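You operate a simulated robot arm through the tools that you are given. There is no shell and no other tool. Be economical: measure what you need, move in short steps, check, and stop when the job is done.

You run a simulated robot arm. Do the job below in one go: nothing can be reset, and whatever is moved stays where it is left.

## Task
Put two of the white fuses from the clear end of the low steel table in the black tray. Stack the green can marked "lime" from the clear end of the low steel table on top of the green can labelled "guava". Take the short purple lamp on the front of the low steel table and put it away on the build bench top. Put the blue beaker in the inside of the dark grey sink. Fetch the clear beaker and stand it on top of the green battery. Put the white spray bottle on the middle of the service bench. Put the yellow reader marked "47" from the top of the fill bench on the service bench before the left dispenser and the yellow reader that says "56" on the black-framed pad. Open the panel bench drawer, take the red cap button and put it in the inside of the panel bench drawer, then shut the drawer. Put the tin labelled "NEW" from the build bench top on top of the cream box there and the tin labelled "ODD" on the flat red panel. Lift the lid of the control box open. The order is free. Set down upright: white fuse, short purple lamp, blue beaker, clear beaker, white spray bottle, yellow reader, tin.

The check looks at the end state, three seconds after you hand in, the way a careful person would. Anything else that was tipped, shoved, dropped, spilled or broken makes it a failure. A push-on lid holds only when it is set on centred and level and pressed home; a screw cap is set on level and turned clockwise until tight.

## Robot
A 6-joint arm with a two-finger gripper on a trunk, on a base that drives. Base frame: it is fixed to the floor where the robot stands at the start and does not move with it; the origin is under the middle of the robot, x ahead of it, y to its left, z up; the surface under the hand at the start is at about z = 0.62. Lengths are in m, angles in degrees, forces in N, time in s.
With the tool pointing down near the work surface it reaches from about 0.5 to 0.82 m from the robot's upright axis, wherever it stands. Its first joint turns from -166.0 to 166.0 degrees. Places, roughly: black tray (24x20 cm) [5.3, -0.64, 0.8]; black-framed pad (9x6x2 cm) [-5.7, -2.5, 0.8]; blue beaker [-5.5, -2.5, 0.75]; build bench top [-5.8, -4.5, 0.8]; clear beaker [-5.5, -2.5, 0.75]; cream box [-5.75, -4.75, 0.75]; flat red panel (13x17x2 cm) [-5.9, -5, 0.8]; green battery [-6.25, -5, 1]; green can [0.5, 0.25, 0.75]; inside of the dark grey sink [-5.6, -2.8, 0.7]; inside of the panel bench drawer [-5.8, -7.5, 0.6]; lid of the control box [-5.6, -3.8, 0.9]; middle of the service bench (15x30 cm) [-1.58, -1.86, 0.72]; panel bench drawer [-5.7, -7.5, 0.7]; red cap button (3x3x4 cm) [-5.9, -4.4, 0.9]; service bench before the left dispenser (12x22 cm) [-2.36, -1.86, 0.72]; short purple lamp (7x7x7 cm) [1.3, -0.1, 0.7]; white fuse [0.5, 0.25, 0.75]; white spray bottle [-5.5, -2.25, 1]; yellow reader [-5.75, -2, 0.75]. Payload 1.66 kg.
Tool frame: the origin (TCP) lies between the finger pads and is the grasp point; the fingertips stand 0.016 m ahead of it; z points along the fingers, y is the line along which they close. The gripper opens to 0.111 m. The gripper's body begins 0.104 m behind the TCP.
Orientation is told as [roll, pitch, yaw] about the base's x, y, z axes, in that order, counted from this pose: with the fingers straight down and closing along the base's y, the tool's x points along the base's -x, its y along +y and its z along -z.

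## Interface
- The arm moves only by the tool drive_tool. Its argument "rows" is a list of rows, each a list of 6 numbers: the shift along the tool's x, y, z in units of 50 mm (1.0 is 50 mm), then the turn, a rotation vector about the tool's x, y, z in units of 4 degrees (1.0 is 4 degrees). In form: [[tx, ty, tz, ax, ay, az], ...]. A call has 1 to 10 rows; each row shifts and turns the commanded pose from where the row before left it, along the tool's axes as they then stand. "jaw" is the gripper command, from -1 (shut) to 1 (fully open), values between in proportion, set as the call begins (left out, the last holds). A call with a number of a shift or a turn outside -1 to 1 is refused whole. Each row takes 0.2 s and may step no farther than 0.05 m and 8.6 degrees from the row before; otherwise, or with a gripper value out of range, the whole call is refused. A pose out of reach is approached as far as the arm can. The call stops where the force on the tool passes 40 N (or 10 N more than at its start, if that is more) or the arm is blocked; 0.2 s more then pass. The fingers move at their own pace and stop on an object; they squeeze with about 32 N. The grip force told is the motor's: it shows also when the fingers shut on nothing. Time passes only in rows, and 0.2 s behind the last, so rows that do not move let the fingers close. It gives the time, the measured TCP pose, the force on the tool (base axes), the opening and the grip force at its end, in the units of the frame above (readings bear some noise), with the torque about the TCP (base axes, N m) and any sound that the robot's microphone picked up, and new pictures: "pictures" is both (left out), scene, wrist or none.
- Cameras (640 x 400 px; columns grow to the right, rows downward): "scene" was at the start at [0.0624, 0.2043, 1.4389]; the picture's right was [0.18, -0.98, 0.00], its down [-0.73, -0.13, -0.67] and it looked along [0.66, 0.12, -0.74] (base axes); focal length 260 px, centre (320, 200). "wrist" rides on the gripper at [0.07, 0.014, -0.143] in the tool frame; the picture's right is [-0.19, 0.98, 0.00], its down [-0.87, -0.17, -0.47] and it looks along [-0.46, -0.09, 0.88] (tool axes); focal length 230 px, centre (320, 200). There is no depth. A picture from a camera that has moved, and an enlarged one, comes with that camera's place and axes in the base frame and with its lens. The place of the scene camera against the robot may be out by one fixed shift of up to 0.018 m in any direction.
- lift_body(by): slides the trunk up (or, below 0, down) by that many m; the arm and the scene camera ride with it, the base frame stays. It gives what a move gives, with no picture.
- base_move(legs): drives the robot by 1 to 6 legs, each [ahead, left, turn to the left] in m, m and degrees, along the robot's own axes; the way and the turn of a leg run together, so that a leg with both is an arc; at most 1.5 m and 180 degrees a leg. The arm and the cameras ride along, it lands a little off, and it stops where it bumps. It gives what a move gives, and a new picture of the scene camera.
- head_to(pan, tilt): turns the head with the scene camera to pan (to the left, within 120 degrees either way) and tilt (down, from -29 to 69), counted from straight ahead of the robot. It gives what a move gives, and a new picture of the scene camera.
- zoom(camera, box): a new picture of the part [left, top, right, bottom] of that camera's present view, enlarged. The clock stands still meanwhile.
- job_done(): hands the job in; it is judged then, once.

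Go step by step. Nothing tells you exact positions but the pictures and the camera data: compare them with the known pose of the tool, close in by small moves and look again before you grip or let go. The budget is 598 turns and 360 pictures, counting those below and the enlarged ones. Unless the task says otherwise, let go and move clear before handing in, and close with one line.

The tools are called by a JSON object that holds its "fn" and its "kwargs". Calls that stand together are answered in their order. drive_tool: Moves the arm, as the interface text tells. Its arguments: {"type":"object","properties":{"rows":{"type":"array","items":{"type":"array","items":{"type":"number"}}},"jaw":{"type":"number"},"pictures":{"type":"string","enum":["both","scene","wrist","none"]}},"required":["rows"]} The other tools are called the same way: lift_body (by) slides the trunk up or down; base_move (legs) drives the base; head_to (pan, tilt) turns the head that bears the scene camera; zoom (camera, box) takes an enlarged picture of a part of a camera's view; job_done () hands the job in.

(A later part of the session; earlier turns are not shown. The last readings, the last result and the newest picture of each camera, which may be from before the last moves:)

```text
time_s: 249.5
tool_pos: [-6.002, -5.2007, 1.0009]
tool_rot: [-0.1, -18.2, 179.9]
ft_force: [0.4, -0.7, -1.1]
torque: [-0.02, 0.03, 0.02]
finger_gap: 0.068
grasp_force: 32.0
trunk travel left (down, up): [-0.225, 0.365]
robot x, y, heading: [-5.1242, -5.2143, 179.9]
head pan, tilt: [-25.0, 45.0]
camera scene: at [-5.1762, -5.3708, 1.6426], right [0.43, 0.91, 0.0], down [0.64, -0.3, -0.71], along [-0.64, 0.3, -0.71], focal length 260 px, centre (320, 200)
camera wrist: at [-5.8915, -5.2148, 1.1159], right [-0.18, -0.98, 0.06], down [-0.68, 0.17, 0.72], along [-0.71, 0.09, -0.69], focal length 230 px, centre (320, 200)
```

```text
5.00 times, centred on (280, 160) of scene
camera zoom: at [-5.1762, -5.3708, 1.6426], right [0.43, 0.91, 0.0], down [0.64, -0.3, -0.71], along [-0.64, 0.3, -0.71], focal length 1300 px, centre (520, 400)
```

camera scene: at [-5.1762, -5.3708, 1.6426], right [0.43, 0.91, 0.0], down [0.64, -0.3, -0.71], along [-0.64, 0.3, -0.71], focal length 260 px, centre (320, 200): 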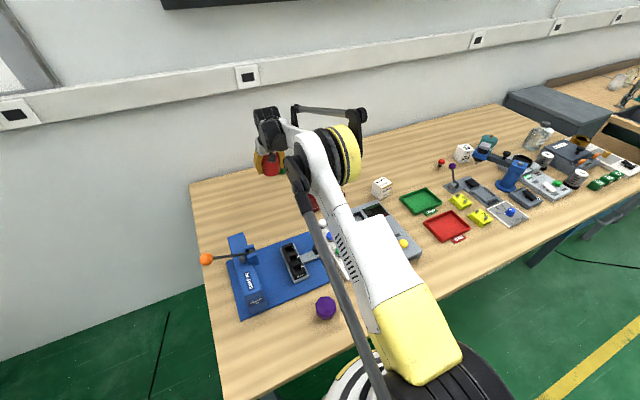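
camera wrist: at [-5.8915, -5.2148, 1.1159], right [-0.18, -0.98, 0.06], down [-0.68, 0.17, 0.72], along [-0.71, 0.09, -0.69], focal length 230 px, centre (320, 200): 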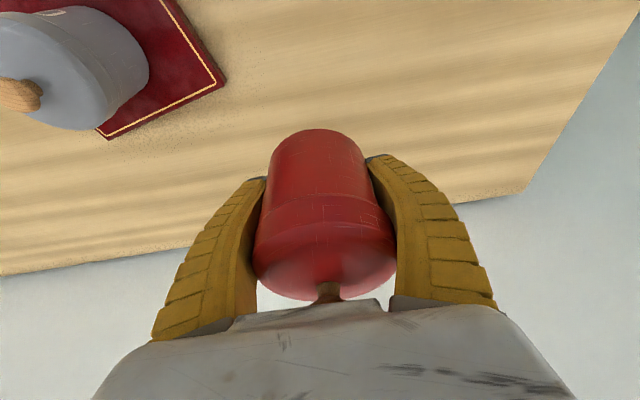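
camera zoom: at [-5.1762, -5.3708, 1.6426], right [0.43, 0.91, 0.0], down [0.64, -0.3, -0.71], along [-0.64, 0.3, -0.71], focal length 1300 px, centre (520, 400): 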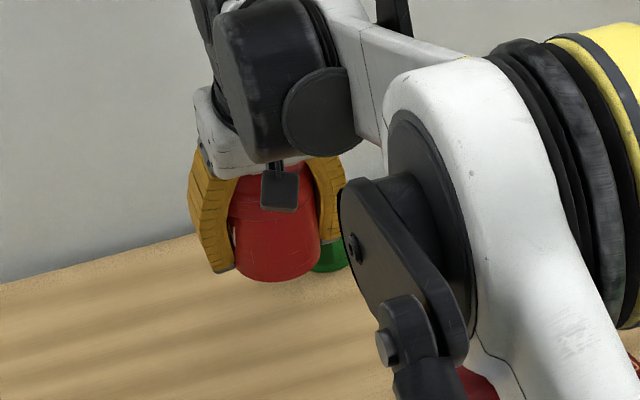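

{"fn": "drive_tool", "kwargs": {"rows": [[-0.25, 0, -0.76, 0, 0, 0], [-0.25, 0, -0.76, 0, 0, 0], [0.8, 0, -0.3, 0, 0, 0], [0.8, 0, -0.3, 0, 0, 0], [0.8, 0, -0.3, 0, 0, 0]], "pictures": "none"}}

{"fn": "base_move", "kwargs": {"legs": [[0, -0.42, 0]]}}

{"fn": "drive_tool", "kwargs": {"rows": [[0, 0, 0, 0, 0, 0]], "pictures": "wrist"}}

```text
time_s: 250.7
tool_pos: [-5.8727, -5.2026, 1.0868]
tool_rot: [-0.1, -18.2, 179.9]
ft_force: [-0.8, -0.2, -1.8]
torque: [-0.01, 0.01, -0.03]
finger_gap: 0.0679
grasp_force: 32.3
trunk travel left (down, up): [-0.225, 0.365]
robot x, y, heading: [-5.1302, -5.2167, 180.0]
head pan, tilt: [-25.0, 45.0]
```

```text
time_s: 253.3
tool_pos: [-5.8729, -4.7898, 1.0854]
tool_rot: [-0.1, -18.1, 180.0]
ft_force: [-0.3, -0.2, -1.1]
torque: [-0.05, 0.01, -0.02]
finger_gap: 0.0681
grasp_force: 31.6
trunk travel left (down, up): [-0.225, 0.365]
robot x, y, heading: [-5.1269, -4.8037, 179.9]
head pan, tilt: [-25.0, 45.0]
camera scene: at [-5.1748, -4.9569, 1.6427], right [0.42, 0.91, 0.0], down [0.64, -0.3, -0.71], along [-0.64, 0.3, -0.71], focal length 260 px, centre (320, 200)
```

scene: 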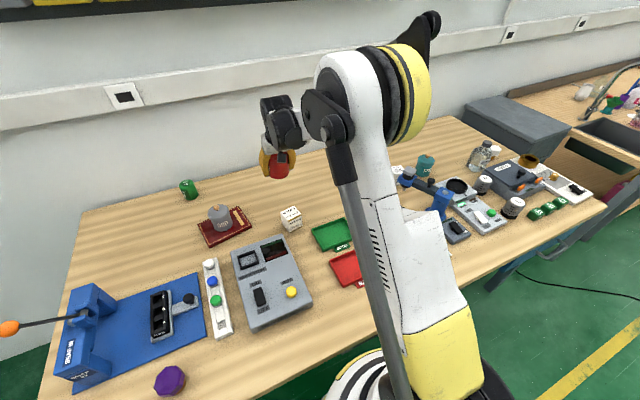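

```text
time_s: 253.7
tool_pos: [-5.8733, -4.7906, 1.0864]
tool_rot: [-0.1, -18.2, 180.0]
ft_force: [0.1, 0.4, -1.5]
torque: [-0.04, -0.02, -0.01]
finger_gap: 0.0679
grasp_force: 32.4
trunk travel left (down, up): [-0.225, 0.365]
robot x, y, heading: [-5.1219, -4.8009, 179.7]
head pan, tilt: [-25.0, 45.0]
camera wrist: at [-5.7623, -4.8042, 1.2009], right [-0.18, -0.98, 0.06], down [-0.68, 0.17, 0.72], along [-0.71, 0.09, -0.69], focal length 230 px, centre (320, 200)
```

wrist: 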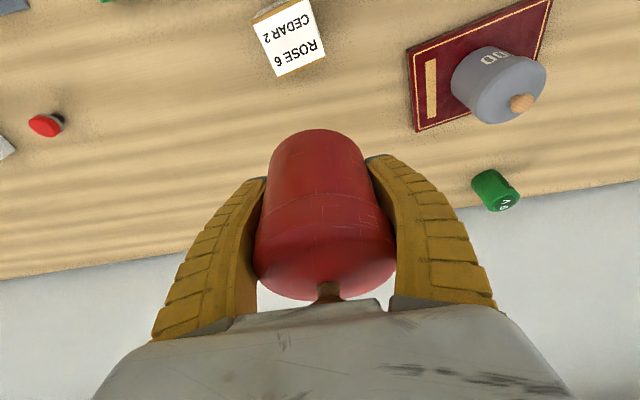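

{"fn": "drive_tool", "kwargs": {"rows": [[0.57, -0.07, 0.5, 0, 0, 0], [0.57, -0.07, 0.5, 0, 0, 0], [0.57, -0.06, 0.54, 0, 0, 0], [0, 0, 0, 0, 0, 0]], "pictures": "wrist"}}

{"fn": "head_to", "kwargs": {"pan": 0, "tilt": 50}}

```text
time_s: 254.7
tool_pos: [-5.8139, -4.7782, 0.9862]
tool_rot: [-0.1, -18.1, 179.9]
ft_force: [-0.1, 0.2, -1.3]
torque: [0.02, -0.01, 0.03]
finger_gap: 0.0679
grasp_force: 31.9
trunk travel left (down, up): [-0.225, 0.365]
robot x, y, heading: [-5.1265, -4.8038, 179.9]
head pan, tilt: [-25.0, 45.0]
camera wrist: at [-5.7038, -4.7924, 1.1001], right [-0.18, -0.98, 0.06], down [-0.68, 0.17, 0.72], along [-0.71, 0.09, -0.69], focal length 230 px, centre (320, 200)
```

wrist: 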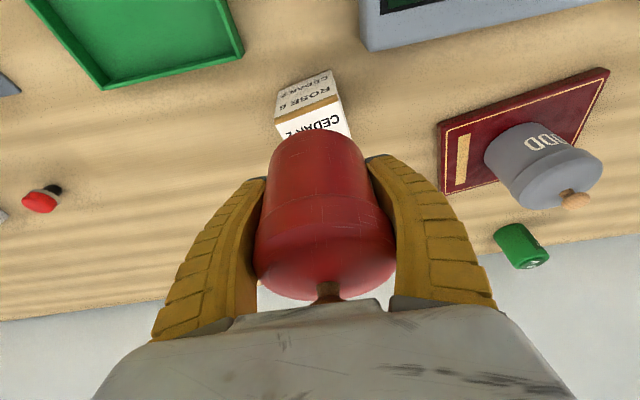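

```text
time_s: 255.6
tool_pos: [-5.8155, -4.7775, 0.9854]
tool_rot: [-0.1, -18.1, 179.9]
ft_force: [-0.9, 0.0, -1.6]
torque: [0.01, 0.02, 0.02]
finger_gap: 0.068
grasp_force: 32.4
trunk travel left (down, up): [-0.225, 0.365]
robot x, y, heading: [-5.1255, -4.8025, 179.9]
head pan, tilt: [0.0, 50.0]
camera scene: at [-5.1782, -4.9919, 1.6357], right [0.0, 1.0, 0.0], down [0.77, 0.0, -0.64], along [-0.64, 0.0, -0.77], focal length 260 px, centre (320, 200)
```

scene: 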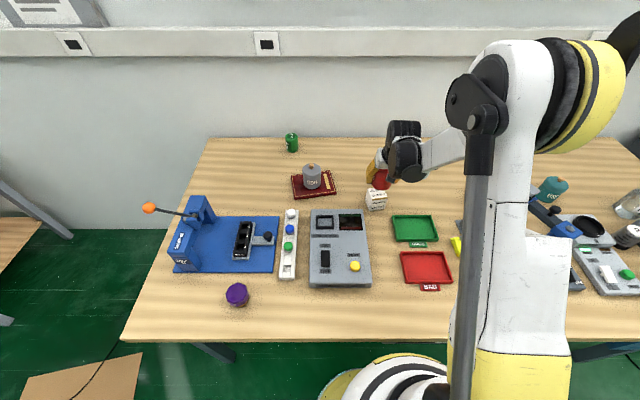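

{"fn": "drive_tool", "kwargs": {"rows": [[-0.11, 0.04, 0.04, 0, 0, 0], [0.12, 0, 0.35, 0, 0, 0], [0.11, 0, 0.35, 0, 0, 0], [0.06, 0, 0.2, 0, 0, 0], [0, 0, 0, 0, 0, 0]], "pictures": "wrist"}}

{"fn": "zoom", "kwargs": {"camera": "scene", "box": [330, 140, 430, 220]}}

```text
time_s: 256.8
tool_pos: [-5.8227, -4.7825, 0.9383]
tool_rot: [-0.1, -18.1, 180.0]
ft_force: [-0.3, 0.0, -0.9]
torque: [0.02, -0.01, 0.0]
finger_gap: 0.0678
grasp_force: 31.7
trunk travel left (down, up): [-0.225, 0.365]
robot x, y, heading: [-5.123, -4.8034, 180.0]
head pan, tilt: [0.0, 50.0]
camera wrist: at [-5.7103, -4.7966, 1.0533], right [-0.18, -0.98, 0.06], down [-0.68, 0.17, 0.72], along [-0.71, 0.09, -0.69], focal length 230 px, centre (320, 200)
```

wrist: 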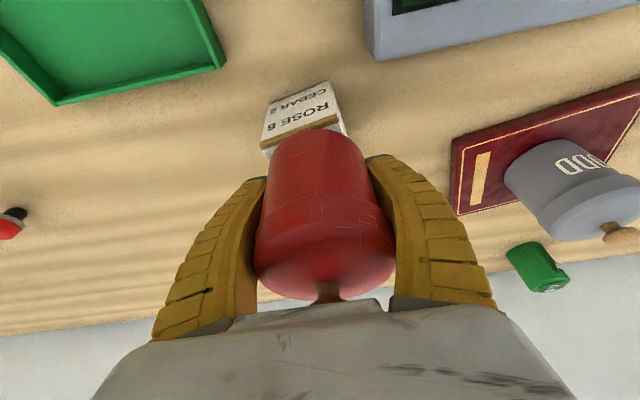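

```text
5.00 times, centred on (380, 180) of scene
camera zoom: at [-5.1781, -4.992, 1.6357], right [0.0, 1.0, 0.0], down [0.77, 0.0, -0.64], along [-0.64, 0.0, -0.77], focal length 1300 px, centre (20, 300)
```

zoom: 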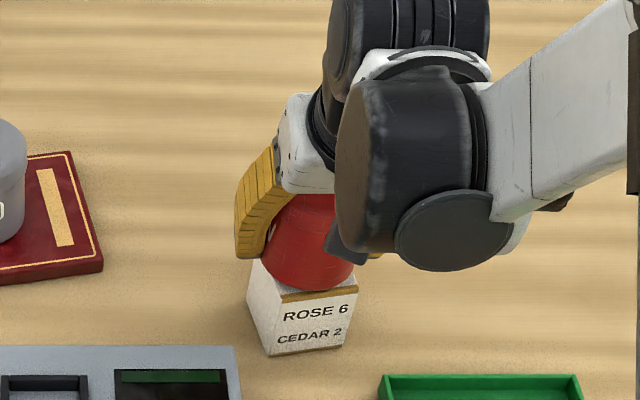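

{"fn": "drive_tool", "kwargs": {"rows": [[0.03, 0, 0.1, 0, 0, 0], [0.03, 0, 0.1, 0, 0, 0], [0.02, 0, 0.06, 0, 0, 0], [0.02, 0, 0.05, 0, 0, 0], [0, 0, 0, 0, 0, 0]], "pictures": "none"}}

```text
time_s: 257.9
tool_pos: [-5.8198, -4.7825, 0.924]
tool_rot: [-0.1, -18.2, 180.0]
ft_force: [-8.8, 0.8, 35.8]
torque: [0.39, -0.07, 0.16]
finger_gap: 0.0707
grasp_force: 31.8
trunk travel left (down, up): [-0.225, 0.365]
robot x, y, heading: [-5.1277, -4.8011, 179.9]
head pan, tilt: [0.0, 50.0]
```

{"fn": "drive_tool", "kwargs": {"rows": [[-0.01, 0, -0.03, 0, 0, 0], [0, 0, 0, 0, 0, 0]], "pictures": "none"}}

{"fn": "drive_tool", "kwargs": {"rows": [[0, 0, 0, 0, 0, 0], [0, 0, 0, 0, 0, 0], [0, 0, 0, 0, 0, 0]], "jaw": 1, "pictures": "wrist"}}

```text
time_s: 258.6
tool_pos: [-5.8206, -4.7827, 0.9249]
tool_rot: [-0.1, -18.1, 180.0]
ft_force: [-0.2, 0.7, 15.1]
torque: [0.23, 0.03, 0.02]
finger_gap: 0.0699
grasp_force: 32.1
trunk travel left (down, up): [-0.225, 0.365]
robot x, y, heading: [-5.1221, -4.7985, 179.8]
head pan, tilt: [0.0, 50.0]
```

```text
time_s: 259.4
tool_pos: [-5.8219, -4.7828, 0.9249]
tool_rot: [-0.2, -18.2, 180.0]
ft_force: [0.0, -0.2, 0.2]
torque: [0.01, -0.03, 0.02]
finger_gap: 0.111
grasp_force: 0.1
trunk travel left (down, up): [-0.225, 0.365]
robot x, y, heading: [-5.1273, -4.8, 180.1]
head pan, tilt: [0.0, 50.0]
heard: snap
camera wrist: at [-5.711, -4.7967, 1.0385], right [-0.18, -0.98, 0.06], down [-0.68, 0.17, 0.72], along [-0.71, 0.09, -0.69], focal length 230 px, centre (320, 200)
```

wrist: 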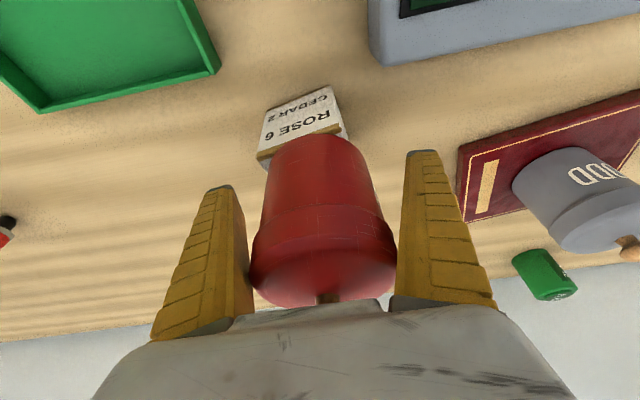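

{"fn": "drive_tool", "kwargs": {"rows": [[-0.1, 0, -0.4, 0, 0, 0], [-0.1, 0, -0.8, 0, 0, 0], [-0.2, 0, -0.9, 0, 0, 0], [-0.2, 0, -0.9, 0, 0, 0], [0, 0, 0, 0, 0, 0]]}}

{"fn": "zoom", "kwargs": {"camera": "scene", "box": [270, 120, 430, 220]}}

```text
time_s: 260.6
tool_pos: [-5.8025, -4.7823, 1.0753]
tool_rot: [0.0, -18.1, 180.0]
ft_force: [0.7, 0.5, 0.3]
torque: [0.04, 0.01, -0.03]
finger_gap: 0.1107
grasp_force: 0.0
trunk travel left (down, up): [-0.225, 0.365]
robot x, y, heading: [-5.126, -4.8002, 180.1]
head pan, tilt: [0.0, 50.0]
camera scene: at [-5.1784, -4.992, 1.6357], right [0.0, 1.0, 0.0], down [0.77, 0.0, -0.64], along [-0.64, 0.0, -0.77], focal length 260 px, centre (320, 200)
camera wrist: at [-5.6916, -4.7962, 1.1894], right [-0.18, -0.98, 0.06], down [-0.68, 0.17, 0.72], along [-0.71, 0.09, -0.69], focal length 230 px, centre (320, 200)
```

scene: 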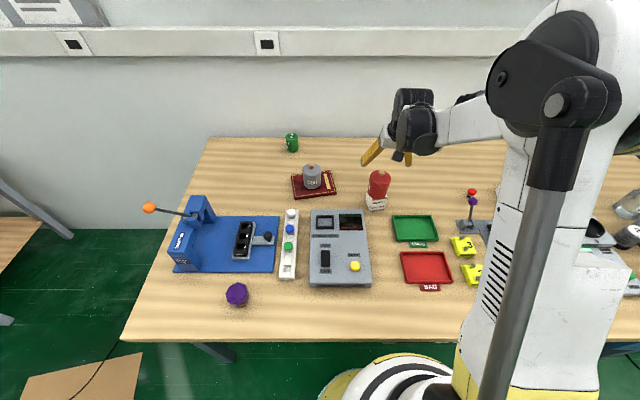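
wrist: 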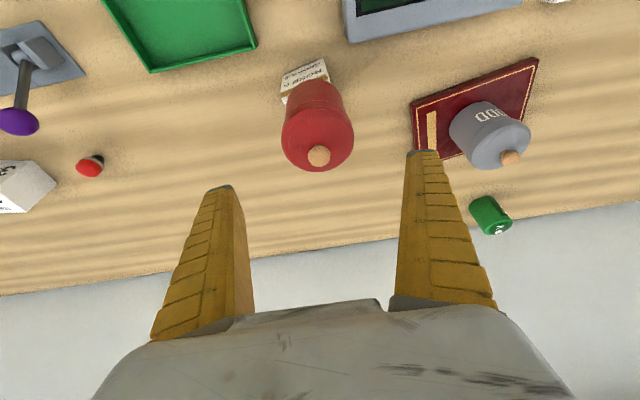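

```text
4.00 times, centred on (350, 170) of scene
camera zoom: at [-5.1784, -4.992, 1.6357], right [0.0, 1.0, 0.0], down [0.77, 0.0, -0.64], along [-0.64, 0.0, -0.77], focal length 1040 px, centre (200, 320)
```

zoom: 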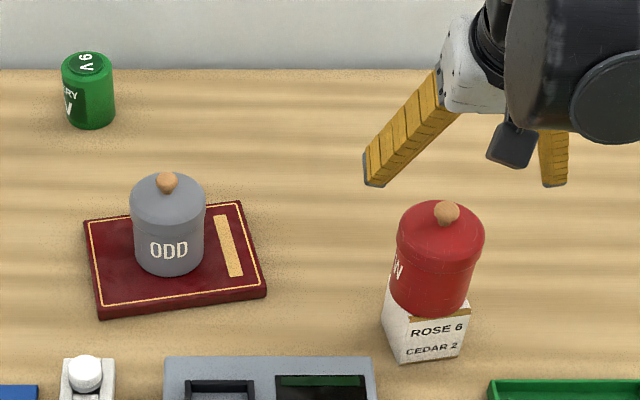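

NEW is on the cream box. Next is the control box lid: I'll straighten the tool, back off and move right.

{"fn": "drive_tool", "kwargs": {"rows": [[0.6, 0, -0.4, 0, 0.9, 0], [0.6, 0, -0.4, 0, 0.9, 0], [0.6, 0, 0, 0, 0.9, 0], [0.6, 0, 0, 0, 0.9, 0], [0.6, 0, 0, 0, 0.9, 0], [0.6, 0, 0, 0, 0.03, 0]], "pictures": "none"}}

{"fn": "base_move", "kwargs": {"legs": [[-0.15, 0, 0], [0, -0.85, 0]]}}

{"fn": "head_to", "kwargs": {"pan": -15, "tilt": 45}}

```text
time_s: 261.9
tool_pos: [-5.6131, -4.7825, 1.0861]
tool_rot: [-0.1, 0.0, 179.9]
ft_force: [0.4, -0.2, -0.5]
torque: [0.0, 0.01, 0.02]
finger_gap: 0.1109
grasp_force: 0.1
trunk travel left (down, up): [-0.225, 0.365]
robot x, y, heading: [-5.1253, -4.8051, 179.6]
head pan, tilt: [0.0, 50.0]
```

```text
time_s: 267.4
tool_pos: [-5.4633, -3.9378, 1.0867]
tool_rot: [-0.1, 0.0, -179.5]
ft_force: [-0.8, -0.9, 0.7]
torque: [-0.01, 0.03, -0.03]
finger_gap: 0.1106
grasp_force: 0.0
trunk travel left (down, up): [-0.225, 0.365]
robot x, y, heading: [-4.9734, -3.9529, -180.1]
head pan, tilt: [0.0, 50.0]
camera scene: at [-5.026, -4.1443, 1.6358], right [-0.01, 1.0, 0.0], down [0.77, 0.0, -0.64], along [-0.64, 0.0, -0.77], focal length 260 px, centre (320, 200)
```

scene: 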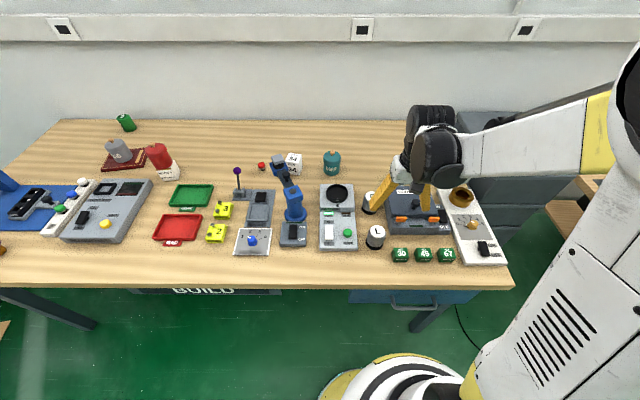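

```text
time_s: 268.2
tool_pos: [-5.4638, -3.9379, 1.0852]
tool_rot: [0.0, 0.1, -179.7]
ft_force: [0.3, -0.6, -0.2]
torque: [-0.02, 0.0, -0.01]
finger_gap: 0.1109
grasp_force: 0.2
trunk travel left (down, up): [-0.225, 0.365]
robot x, y, heading: [-4.9801, -3.9552, -180.0]
head pan, tilt: [-15.0, 45.0]
camera scene: at [-5.0277, -4.1237, 1.6426], right [0.25, 0.97, 0.0], down [0.68, -0.18, -0.71], along [-0.68, 0.18, -0.71], focal length 260 px, centre (320, 200)
```

scene: 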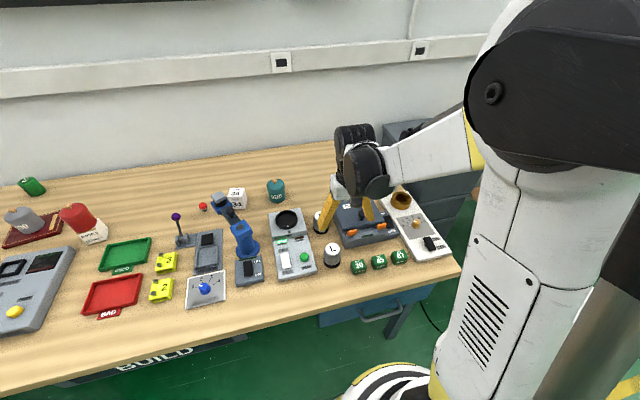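

{"fn": "drive_tool", "kwargs": {"rows": [[0.2, -0.5, -0.8, 0, 0, 0], [0, 0, -0.8, 0, 0, 0]], "pictures": "wrist"}}

{"fn": "zoom", "kwargs": {"camera": "scene", "box": [300, 150, 460, 280]}}

```text
time_s: 268.8
tool_pos: [-5.4546, -3.9145, 1.1653]
tool_rot: [0.0, -0.1, -179.6]
ft_force: [-0.5, -0.9, 0.2]
torque: [-0.04, -0.03, 0.02]
finger_gap: 0.1109
grasp_force: 0.0
trunk travel left (down, up): [-0.225, 0.365]
robot x, y, heading: [-4.9738, -3.9553, -179.6]
head pan, tilt: [-15.0, 45.0]
camera wrist: at [-5.3841, -3.9286, 1.3088], right [-0.18, -0.98, 0.0], down [-0.87, 0.16, 0.47], along [-0.46, 0.09, -0.88], focal length 230 px, centre (320, 200)
```

wrist: 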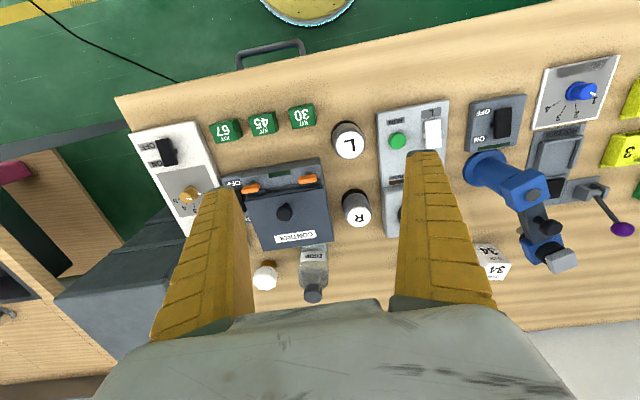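

```text
3.08 times, centred on (380, 215) of scene
camera zoom: at [-5.0274, -4.1239, 1.6426], right [0.25, 0.97, 0.0], down [0.68, -0.18, -0.71], along [-0.68, 0.18, -0.71], focal length 800 px, centre (135, 154)
```

zoom: 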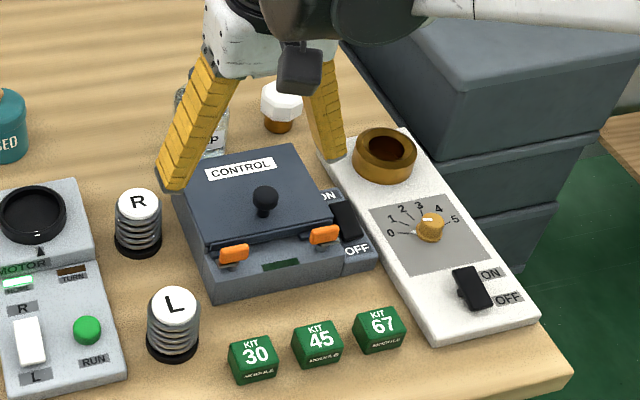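

{"fn": "zoom", "kwargs": {"camera": "wrist", "box": [200, 140, 360, 260]}}

```text
3.33 times, centred on (280, 200) of wrist
camera zoom: at [-5.3841, -3.9286, 1.3088], right [-0.18, -0.98, 0.0], down [-0.87, 0.16, 0.47], along [-0.46, 0.09, -0.88], focal length 767 px, centre (453, 200)
```

zoom: 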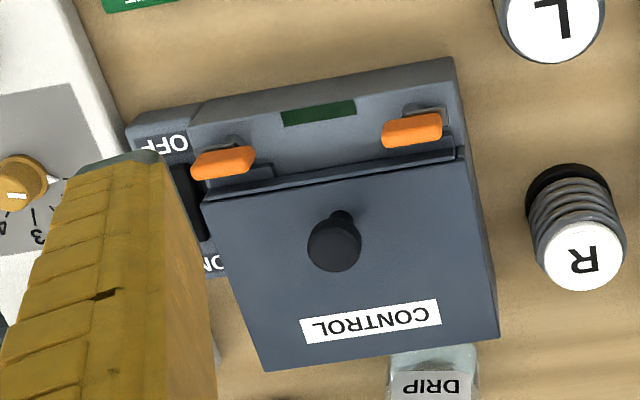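

{"fn": "drive_tool", "kwargs": {"rows": [[0, 0.9, 0, 0, 0, 0], [0, 0.9, 0, 0, 0, 0], [0, 0.9, 0, 0, 0, 0], [0, 0.9, 0, 0, 0, 0]], "pictures": "none"}}

{"fn": "zoom", "kwargs": {"camera": "scene", "box": [310, 150, 440, 250]}}

```text
time_s: 269.8
tool_pos: [-5.4536, -4.0932, 1.1638]
tool_rot: [-0.1, 0.0, -179.6]
ft_force: [-0.9, -0.7, 0.3]
torque: [0.02, -0.01, -0.03]
finger_gap: 0.1111
grasp_force: 0.1
trunk travel left (down, up): [-0.225, 0.365]
robot x, y, heading: [-4.9752, -3.9542, -179.7]
head pan, tilt: [-15.0, 45.0]
```

```text
4.00 times, centred on (375, 200) of scene
camera zoom: at [-5.0278, -4.1246, 1.6425], right [0.25, 0.97, 0.0], down [0.68, -0.18, -0.71], along [-0.68, 0.18, -0.71], focal length 1040 px, centre (100, 200)
```

zoom: 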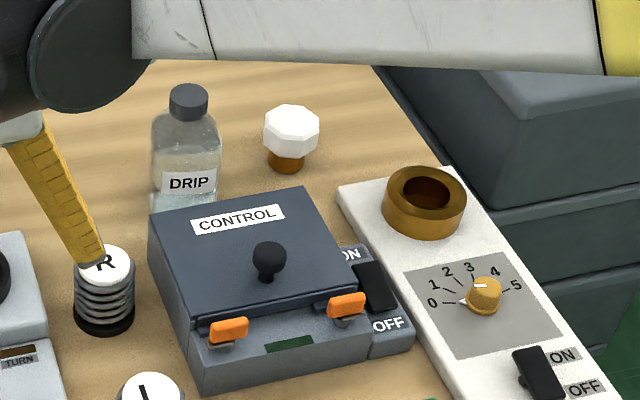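

{"fn": "drive_tool", "kwargs": {"rows": [[0, -0.92, 0, 0, 0, 0], [0, -0.92, 0, 0, 0, 0], [-0.3, -0.92, 0, 0, 0, 0], [-0.3, -0.92, 0, 0, 0, 0], [-0.3, -0.92, 0, 0, 0, 0], [-0.3, -0.92, 0, 0, 0, 0], [-0.7, 0, 0.6, 0, 0, 0], [-0.7, 0, 0.6, 0, 0, 0], [-0.27, 0, 0.8, 0, 0, 0], [0, 0, 0, 0, 0, 0]], "jaw": -0.2, "pictures": "wrist"}}

{"fn": "zoom", "kwargs": {"camera": "wrist", "box": [220, 60, 420, 200]}}

```text
time_s: 272.0
tool_pos: [-5.6001, -3.8173, 1.0649]
tool_rot: [0.0, 0.0, -179.6]
ft_force: [-0.1, 0.3, 0.2]
torque: [-0.01, 0.01, 0.0]
finger_gap: 0.0467
grasp_force: 1.6
trunk travel left (down, up): [-0.225, 0.365]
robot x, y, heading: [-4.9734, -3.9579, -179.7]
head pan, tilt: [-15.0, 45.0]
camera wrist: at [-5.53, -3.8308, 1.2085], right [-0.18, -0.98, 0.0], down [-0.87, 0.16, 0.47], along [-0.46, 0.09, -0.88], focal length 230 px, centre (320, 200)
```

wrist: 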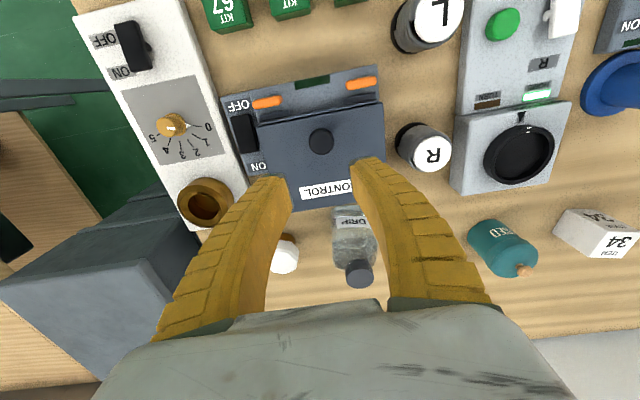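

```text
2.86 times, centred on (320, 130) of wrist
camera zoom: at [-5.53, -3.8308, 1.2085], right [-0.18, -0.98, 0.0], down [-0.87, 0.16, 0.47], along [-0.46, 0.09, -0.88], focal length 657 px, centre (320, 400)
```

zoom: 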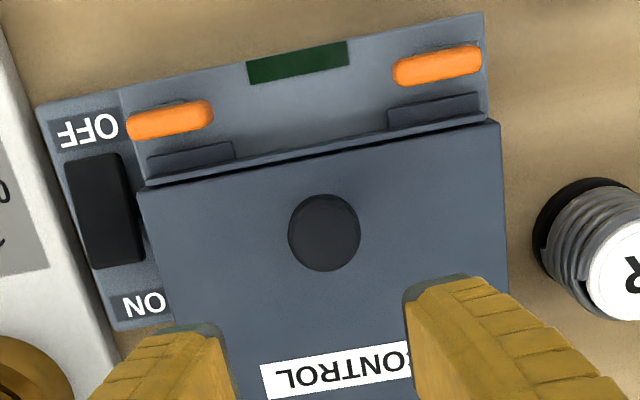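

{"fn": "drive_tool", "kwargs": {"rows": [[0.05, 0.04, 0.8, 0, 0, 0], [0, 0, 0.8, 0, 0, 0], [0, 0, 0.6, 0, 0, 0], [0, 0, 0.3, 0, 0, 0], [0, 0, 0, 0, 0, 0]], "pictures": "wrist"}}

{"fn": "zoom", "kwargs": {"camera": "scene", "box": [310, 150, 440, 250]}}

```text
time_s: 273.2
tool_pos: [-5.5967, -3.8197, 0.9402]
tool_rot: [-0.1, -0.1, -179.5]
ft_force: [0.9, -0.1, 0.1]
torque: [-0.03, 0.0, 0.02]
finger_gap: 0.0466
grasp_force: 2.4
trunk travel left (down, up): [-0.225, 0.365]
robot x, y, heading: [-4.9748, -3.9554, -179.5]
head pan, tilt: [-15.0, 45.0]
camera wrist: at [-5.5267, -3.833, 1.0831], right [-0.18, -0.98, 0.0], down [-0.87, 0.16, 0.47], along [-0.46, 0.09, -0.88], focal length 230 px, centre (320, 200)
```

wrist: 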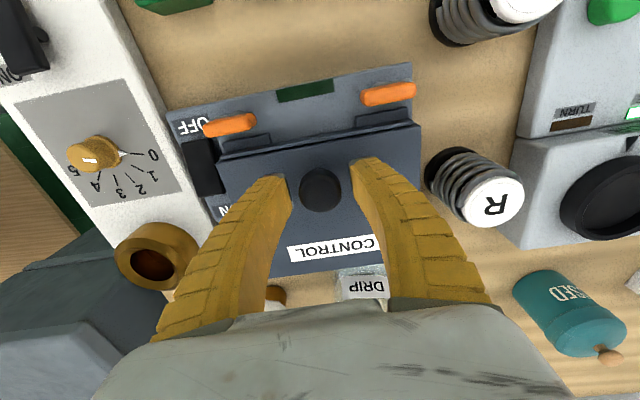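

```text
4.00 times, centred on (375, 200) of scene
camera zoom: at [-5.0276, -4.1237, 1.6427], right [0.25, 0.97, 0.0], down [0.68, -0.18, -0.71], along [-0.68, 0.18, -0.71], focal length 1040 px, centre (100, 200)
```

zoom: 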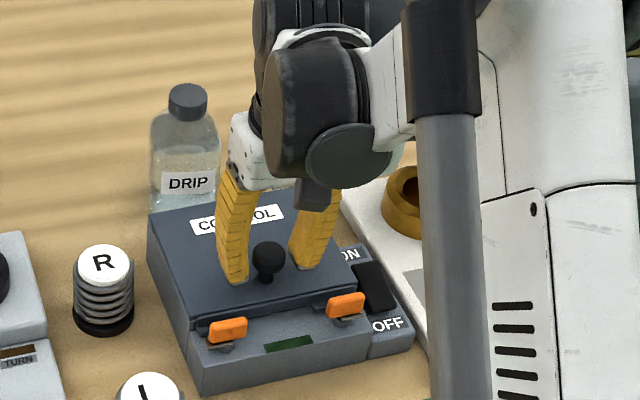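

{"fn": "drive_tool", "kwargs": {"rows": [[0, 0, 0.12, 0, 0, 0], [0, 0, 0, 0, 0, 0]], "pictures": "none"}}

{"fn": "drive_tool", "kwargs": {"rows": [[0, 0, 0, 0, 0, 0], [0, 0, 0, 0, 0, 0]], "jaw": -1, "pictures": "wrist"}}

```text
time_s: 273.8
tool_pos: [-5.5968, -3.8207, 0.9339]
tool_rot: [-0.1, 0.0, -179.6]
ft_force: [-0.7, 0.6, 0.2]
torque: [0.01, -0.03, 0.03]
finger_gap: 0.0469
grasp_force: 1.2
trunk travel left (down, up): [-0.225, 0.365]
robot x, y, heading: [-4.9726, -3.9564, -179.9]
head pan, tilt: [-15.0, 45.0]
```

```text
time_s: 274.4
tool_pos: [-5.5951, -3.8197, 0.9343]
tool_rot: [0.0, -0.1, -179.6]
ft_force: [0.3, -1.2, -4.3]
torque: [0.02, -0.24, 0.02]
finger_gap: 0.0241
grasp_force: 33.9
trunk travel left (down, up): [-0.225, 0.365]
robot x, y, heading: [-4.9747, -3.9539, -179.7]
head pan, tilt: [-15.0, 45.0]
camera wrist: at [-5.5263, -3.833, 1.0776], right [-0.18, -0.98, 0.0], down [-0.87, 0.16, 0.47], along [-0.46, 0.09, -0.88], focal length 230 px, centre (320, 200)
```

wrist: 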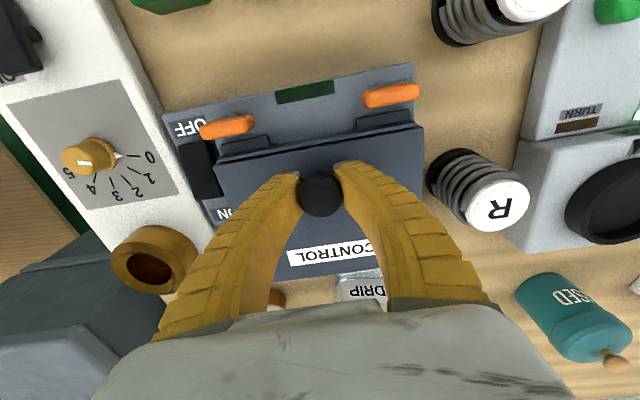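

{"fn": "drive_tool", "kwargs": {"rows": [[0, 0, -0.15, 0, 0, 0], [0, 0, -0.15, 0, 0, 0], [0, 0, 0, 0, 0, 0]], "pictures": "wrist"}}

```text
time_s: 275.2
tool_pos: [-5.5996, -3.8195, 0.9475]
tool_rot: [-0.2, -0.1, -179.6]
ft_force: [-22.8, -0.3, -11.9]
torque: [-0.11, -0.21, -0.07]
finger_gap: 0.0187
grasp_force: 34.2
trunk travel left (down, up): [-0.225, 0.365]
robot x, y, heading: [-4.9741, -3.9552, -179.9]
head pan, tilt: [-15.0, 45.0]
camera wrist: at [-5.5296, -3.833, 1.0914], right [-0.18, -0.98, 0.0], down [-0.87, 0.16, 0.47], along [-0.46, 0.09, -0.88], focal length 230 px, centre (320, 200)
```

wrist: 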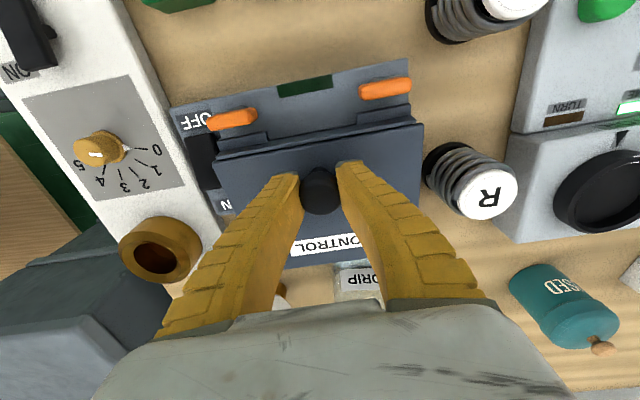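

The lid is rising. I'll follow its arc back around the rear hinge in small steps.

{"fn": "drive_tool", "kwargs": {"rows": [[-0.15, 0, -0.22, 0, 0, 0], [-0.15, 0, -0.22, 0, 0, 0], [-0.14, 0, -0.15, 0, 0, 0], [-0.13, 0, -0.15, 0, 0, 0], [0, 0, 0, 0, 0, 0]], "pictures": "both"}}

```text
time_s: 276.4
tool_pos: [-5.6233, -3.8195, 0.9874]
tool_rot: [-0.1, 0.0, -179.6]
ft_force: [7.2, -0.5, -2.1]
torque: [-0.02, -0.53, 0.02]
finger_gap: 0.0242
grasp_force: 33.6
trunk travel left (down, up): [-0.225, 0.365]
robot x, y, heading: [-4.9741, -3.9563, -180.1]
head pan, tilt: [-15.0, 45.0]
camera scene: at [-5.0271, -4.1237, 1.6427], right [0.25, 0.97, 0.0], down [0.68, -0.18, -0.71], along [-0.68, 0.18, -0.71], focal length 260 px, centre (320, 200)
camera wrist: at [-5.554, -3.833, 1.1307], right [-0.18, -0.98, 0.0], down [-0.87, 0.16, 0.47], along [-0.46, 0.09, -0.88], focal length 230 px, centre (320, 200)
```

scene: 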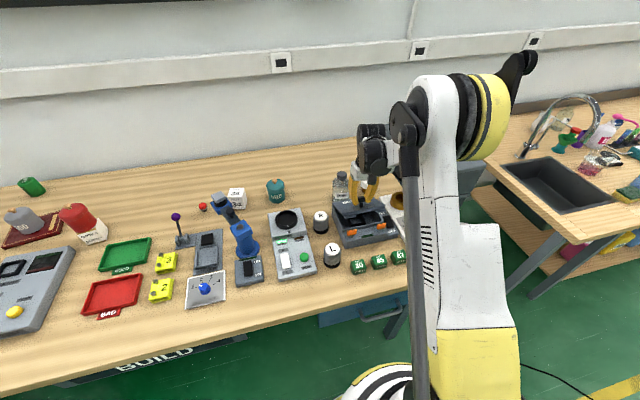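
wrist: 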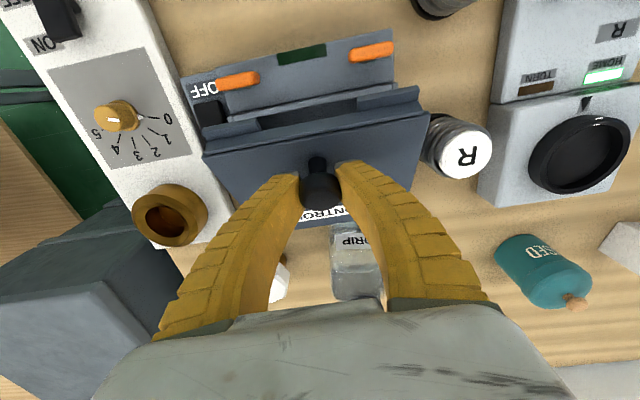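

{"fn": "drive_tool", "kwargs": {"rows": [[-0.18, 0, -0.095, 0, 0.75, 0], [-0.175, 0, -0.105, 0, 0.75, 0], [-0.165, 0, -0.112, 0, 0.75, 0], [-0.16, 0, -0.12, 0, 0.75, 0], [-0.17, 0, -0.097, 0, 0.75, 0], [-0.172, 0, -0.108, 0, 0.75, 0], [0, 0, 0, 0, 0, 0]], "pictures": "both"}}

{"fn": "zoom", "kwargs": {"camera": "scene", "box": [310, 130, 440, 250]}}

```text
time_s: 278.0
tool_pos: [-5.6804, -3.8206, 1.0104]
tool_rot: [-0.1, 18.0, -179.8]
ft_force: [-4.2, 5.0, -14.4]
torque: [0.02, 0.08, -0.06]
finger_gap: 0.0211
grasp_force: 34.5
trunk travel left (down, up): [-0.225, 0.365]
robot x, y, heading: [-4.9771, -3.9525, -179.9]
head pan, tilt: [-15.0, 45.0]
camera scene: at [-5.0298, -4.1226, 1.6426], right [0.25, 0.97, 0.0], down [0.69, -0.18, -0.71], along [-0.68, 0.18, -0.71], focal length 260 px, centre (320, 200)
camera wrist: at [-5.6577, -3.8333, 1.168], right [-0.17, -0.98, -0.06], down [-0.97, 0.16, 0.18], along [-0.17, 0.09, -0.98], focal length 230 px, centre (320, 200)
```

scene: 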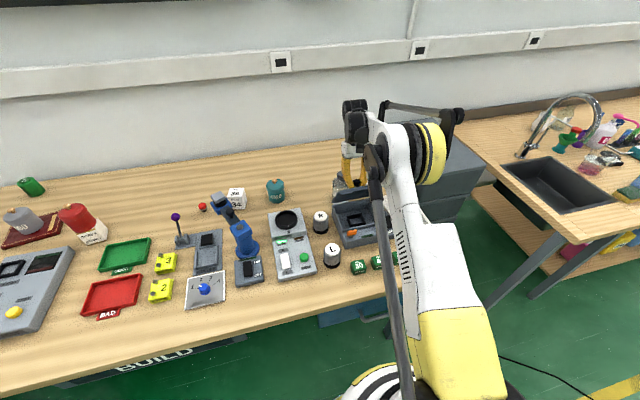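
wrist: 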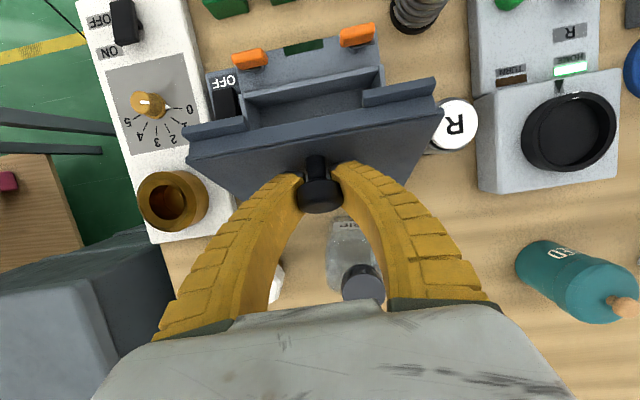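

```text
3.33 times, centred on (375, 190) of scene
camera zoom: at [-5.0298, -4.1226, 1.6426], right [0.25, 0.97, 0.0], down [0.69, -0.18, -0.71], along [-0.68, 0.18, -0.71], focal length 867 px, centre (137, 233)
```

zoom: 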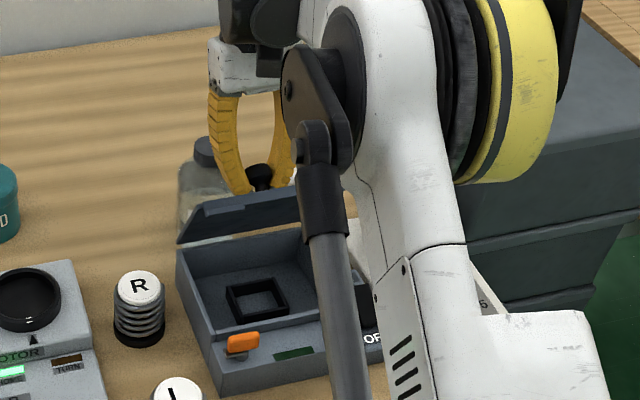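

{"fn": "drive_tool", "kwargs": {"rows": [[-0.18, 0, -0.069, 0, 0.75, 0], [-0.176, 0, -0.078, 0, 0.75, 0], [-0.187, 0, -0.072, 0, 0.75, 0], [-0.182, 0, -0.082, 0, 0.75, 0], [0, 0, 0, 0, 0, 0]], "pictures": "both"}}

{"fn": "zoom", "kwargs": {"camera": "scene", "box": [310, 130, 440, 250]}}

```text
time_s: 279.2
tool_pos: [-5.7029, -3.8194, 1.012]
tool_rot: [-0.4, 25.6, -179.7]
ft_force: [1.5, 4.5, -12.4]
torque: [-0.07, -0.11, -0.08]
finger_gap: 0.0193
grasp_force: 34.0
out of reach, approached as far as the arm can: row 3, 4
trunk travel left (down, up): [-0.225, 0.365]
robot x, y, heading: [-4.9724, -3.955, -179.5]
head pan, tilt: [-15.0, 45.0]
camera scene: at [-5.0289, -4.1228, 1.6427], right [0.25, 0.97, 0.0], down [0.68, -0.18, -0.71], along [-0.68, 0.18, -0.71], focal length 260 px, centre (320, 200)
camera wrist: at [-5.7019, -3.8339, 1.1718], right [-0.16, -0.98, -0.09], down [-0.99, 0.16, 0.05], along [-0.04, 0.09, -0.99], focal length 230 px, centre (320, 200)
```

scene: 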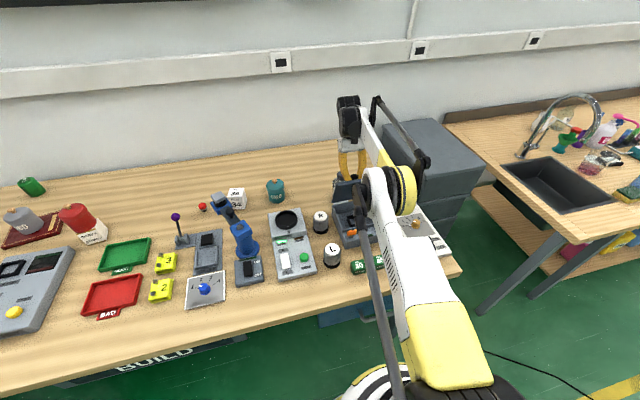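
wrist: 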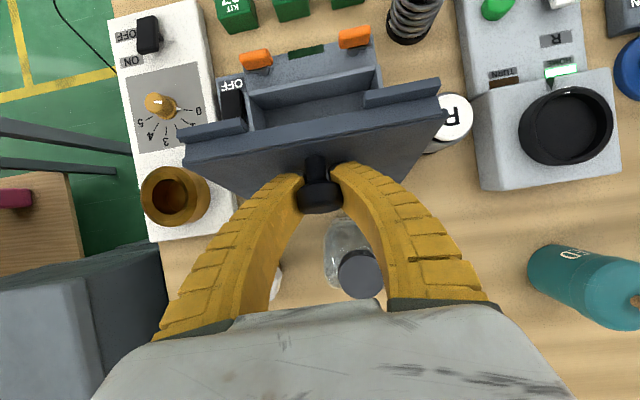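

```text
3.33 times, centred on (375, 190) of scene
camera zoom: at [-5.0289, -4.1228, 1.6427], right [0.25, 0.97, 0.0], down [0.68, -0.18, -0.71], along [-0.68, 0.18, -0.71], focal length 867 px, centre (137, 233)
```

zoom: 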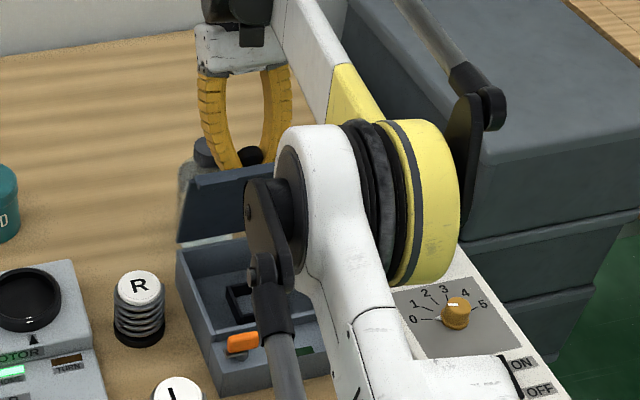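

{"fn": "drive_tool", "kwargs": {"rows": [[0, 0, 0, 0, -0.9, 0], [0, 0, 0, 0, -0.9, 0], [0, 0, 0, 0, -0.9, 0], [0, 0, 0, 0, -0.9, 0], [0, 0, 0, 0, -0.9, 0], [0, 0, 0, 0, -0.5, 0], [0, 0, 0, 0, 0, 0]], "pictures": "wrist"}}

```text
time_s: 280.8
tool_pos: [-5.7043, -3.8186, 1.013]
tool_rot: [-0.2, 5.6, -179.6]
ft_force: [4.8, 5.8, -30.3]
torque: [-0.05, -0.57, -0.01]
finger_gap: 0.019
grasp_force: 33.3
trunk travel left (down, up): [-0.225, 0.365]
robot x, y, heading: [-4.9715, -3.956, -179.8]
head pan, tilt: [-15.0, 45.0]
camera wrist: at [-5.6492, -3.8334, 1.1611], right [-0.18, -0.98, -0.02], down [-0.91, 0.16, 0.39], along [-0.38, 0.09, -0.92], focal length 230 px, centre (320, 200)
```

wrist: 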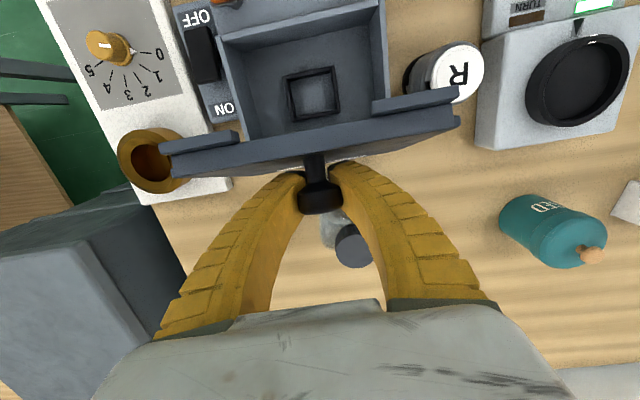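

{"fn": "drive_tool", "kwargs": {"rows": [[0, 0, 0.06, 0, 0, 0], [-0.2, 0, 0.03, 0, 0, 0], [-0.2, 0, 0.03, 0, 0, 0], [0, 0, 0, 0, 0, 0]], "pictures": "wrist"}}

```text
time_s: 281.8
tool_pos: [-5.7248, -3.8194, 1.0038]
tool_rot: [-0.2, 5.7, -179.6]
ft_force: [9.9, 3.8, -29.2]
torque: [0.01, -0.41, -0.04]
finger_gap: 0.014
grasp_force: 34.4
trunk travel left (down, up): [-0.225, 0.365]
robot x, y, heading: [-4.9703, -3.9547, -179.6]
head pan, tilt: [-15.0, 45.0]
camera wrist: at [-5.6693, -3.8334, 1.1532], right [-0.18, -0.98, -0.02], down [-0.91, 0.16, 0.38], along [-0.37, 0.09, -0.92], focal length 230 px, centre (320, 200)
```

wrist: 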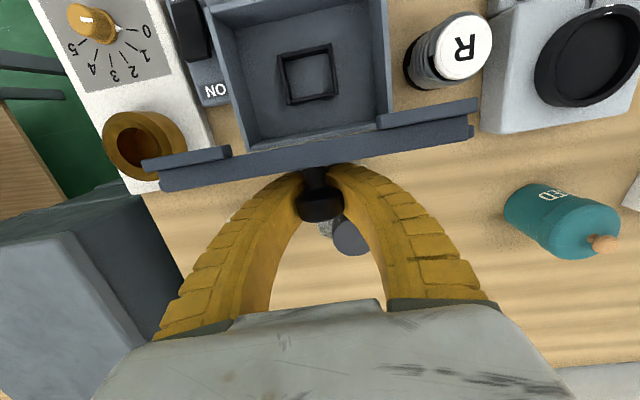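

{"fn": "drive_tool", "kwargs": {"rows": [[-0.1, 0, 0.1, 0, 0, 0], [-0.15, 0, 0.08, 0, 0, 0], [-0.15, 0, 0.08, 0, 0, 0], [0, 0, 0, 0, 0, 0]], "pictures": "both"}}

{"fn": "zoom", "kwargs": {"camera": "scene", "box": [310, 130, 440, 250]}}

```text
time_s: 282.8
tool_pos: [-5.7414, -3.8196, 0.9896]
tool_rot: [-0.2, 5.7, -179.6]
ft_force: [3.2, 10.2, -6.8]
torque: [-0.11, -0.01, -0.09]
finger_gap: 0.0063
grasp_force: 29.3
trunk travel left (down, up): [-0.225, 0.365]
robot x, y, heading: [-4.9737, -3.95, -179.6]
head pan, tilt: [-15.0, 45.0]
camera scene: at [-5.0282, -4.122, 1.6429], right [0.25, 0.97, 0.0], down [0.68, -0.18, -0.71], along [-0.68, 0.18, -0.71], focal length 260 px, centre (320, 200)
camera wrist: at [-5.6862, -3.8335, 1.14], right [-0.18, -0.98, -0.02], down [-0.91, 0.16, 0.39], along [-0.38, 0.09, -0.92], focal length 230 px, centre (320, 200)
```

scene: 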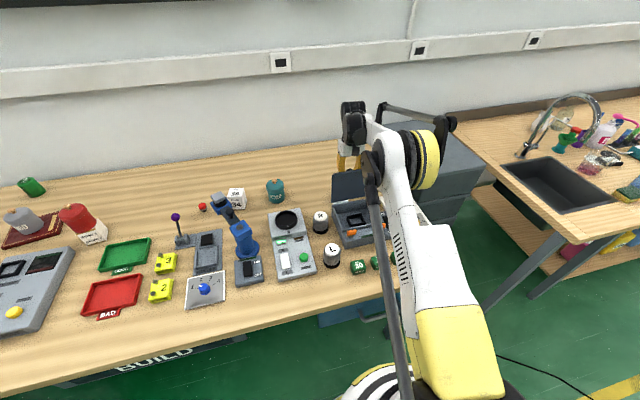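
wrist: 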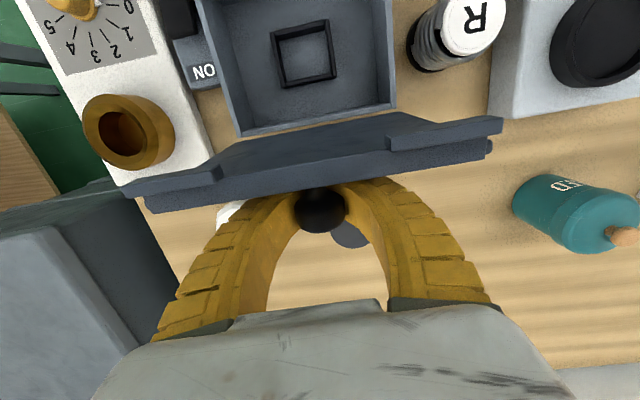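

```text
3.33 times, centred on (375, 190) of scene
camera zoom: at [-5.0282, -4.122, 1.6429], right [0.25, 0.97, 0.0], down [0.68, -0.18, -0.71], along [-0.68, 0.18, -0.71], focal length 867 px, centre (137, 233)
```

zoom: 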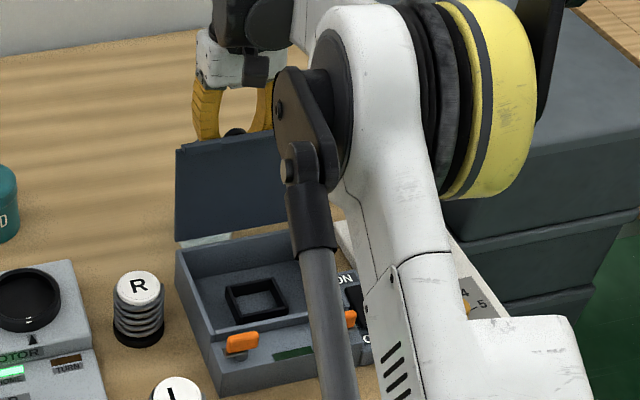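

The lid is near or past vertical. I'll open the fingers slightly and slide up off the stem to see if it stays.

{"fn": "drive_tool", "kwargs": {"rows": [[0, 0, 0, 0, 0, 0], [0, 0, 0, 0, 0, 0]], "jaw": -0.65, "pictures": "wrist"}}

```text
time_s: 283.4
tool_pos: [-5.7414, -3.8217, 0.9907]
tool_rot: [-0.3, 5.6, -179.5]
ft_force: [0.6, 0.1, 0.3]
torque: [0.0, -0.01, -0.01]
finger_gap: 0.0226
grasp_force: 2.5
trunk travel left (down, up): [-0.225, 0.365]
robot x, y, heading: [-4.9735, -3.9561, -179.7]
head pan, tilt: [-15.0, 45.0]
camera wrist: at [-5.6859, -3.8359, 1.1402], right [-0.18, -0.98, -0.02], down [-0.91, 0.16, 0.39], along [-0.38, 0.09, -0.92], focal length 230 px, centre (320, 200)
```

wrist: 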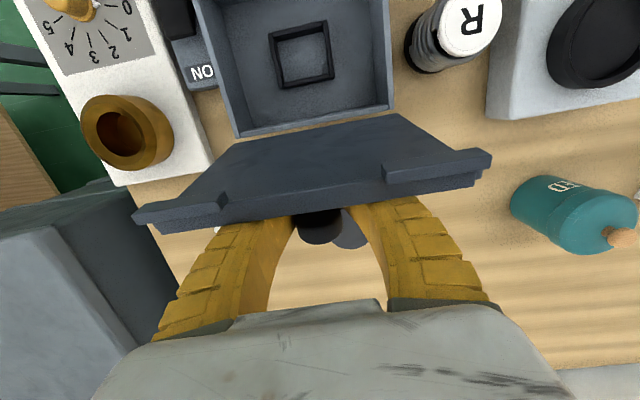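

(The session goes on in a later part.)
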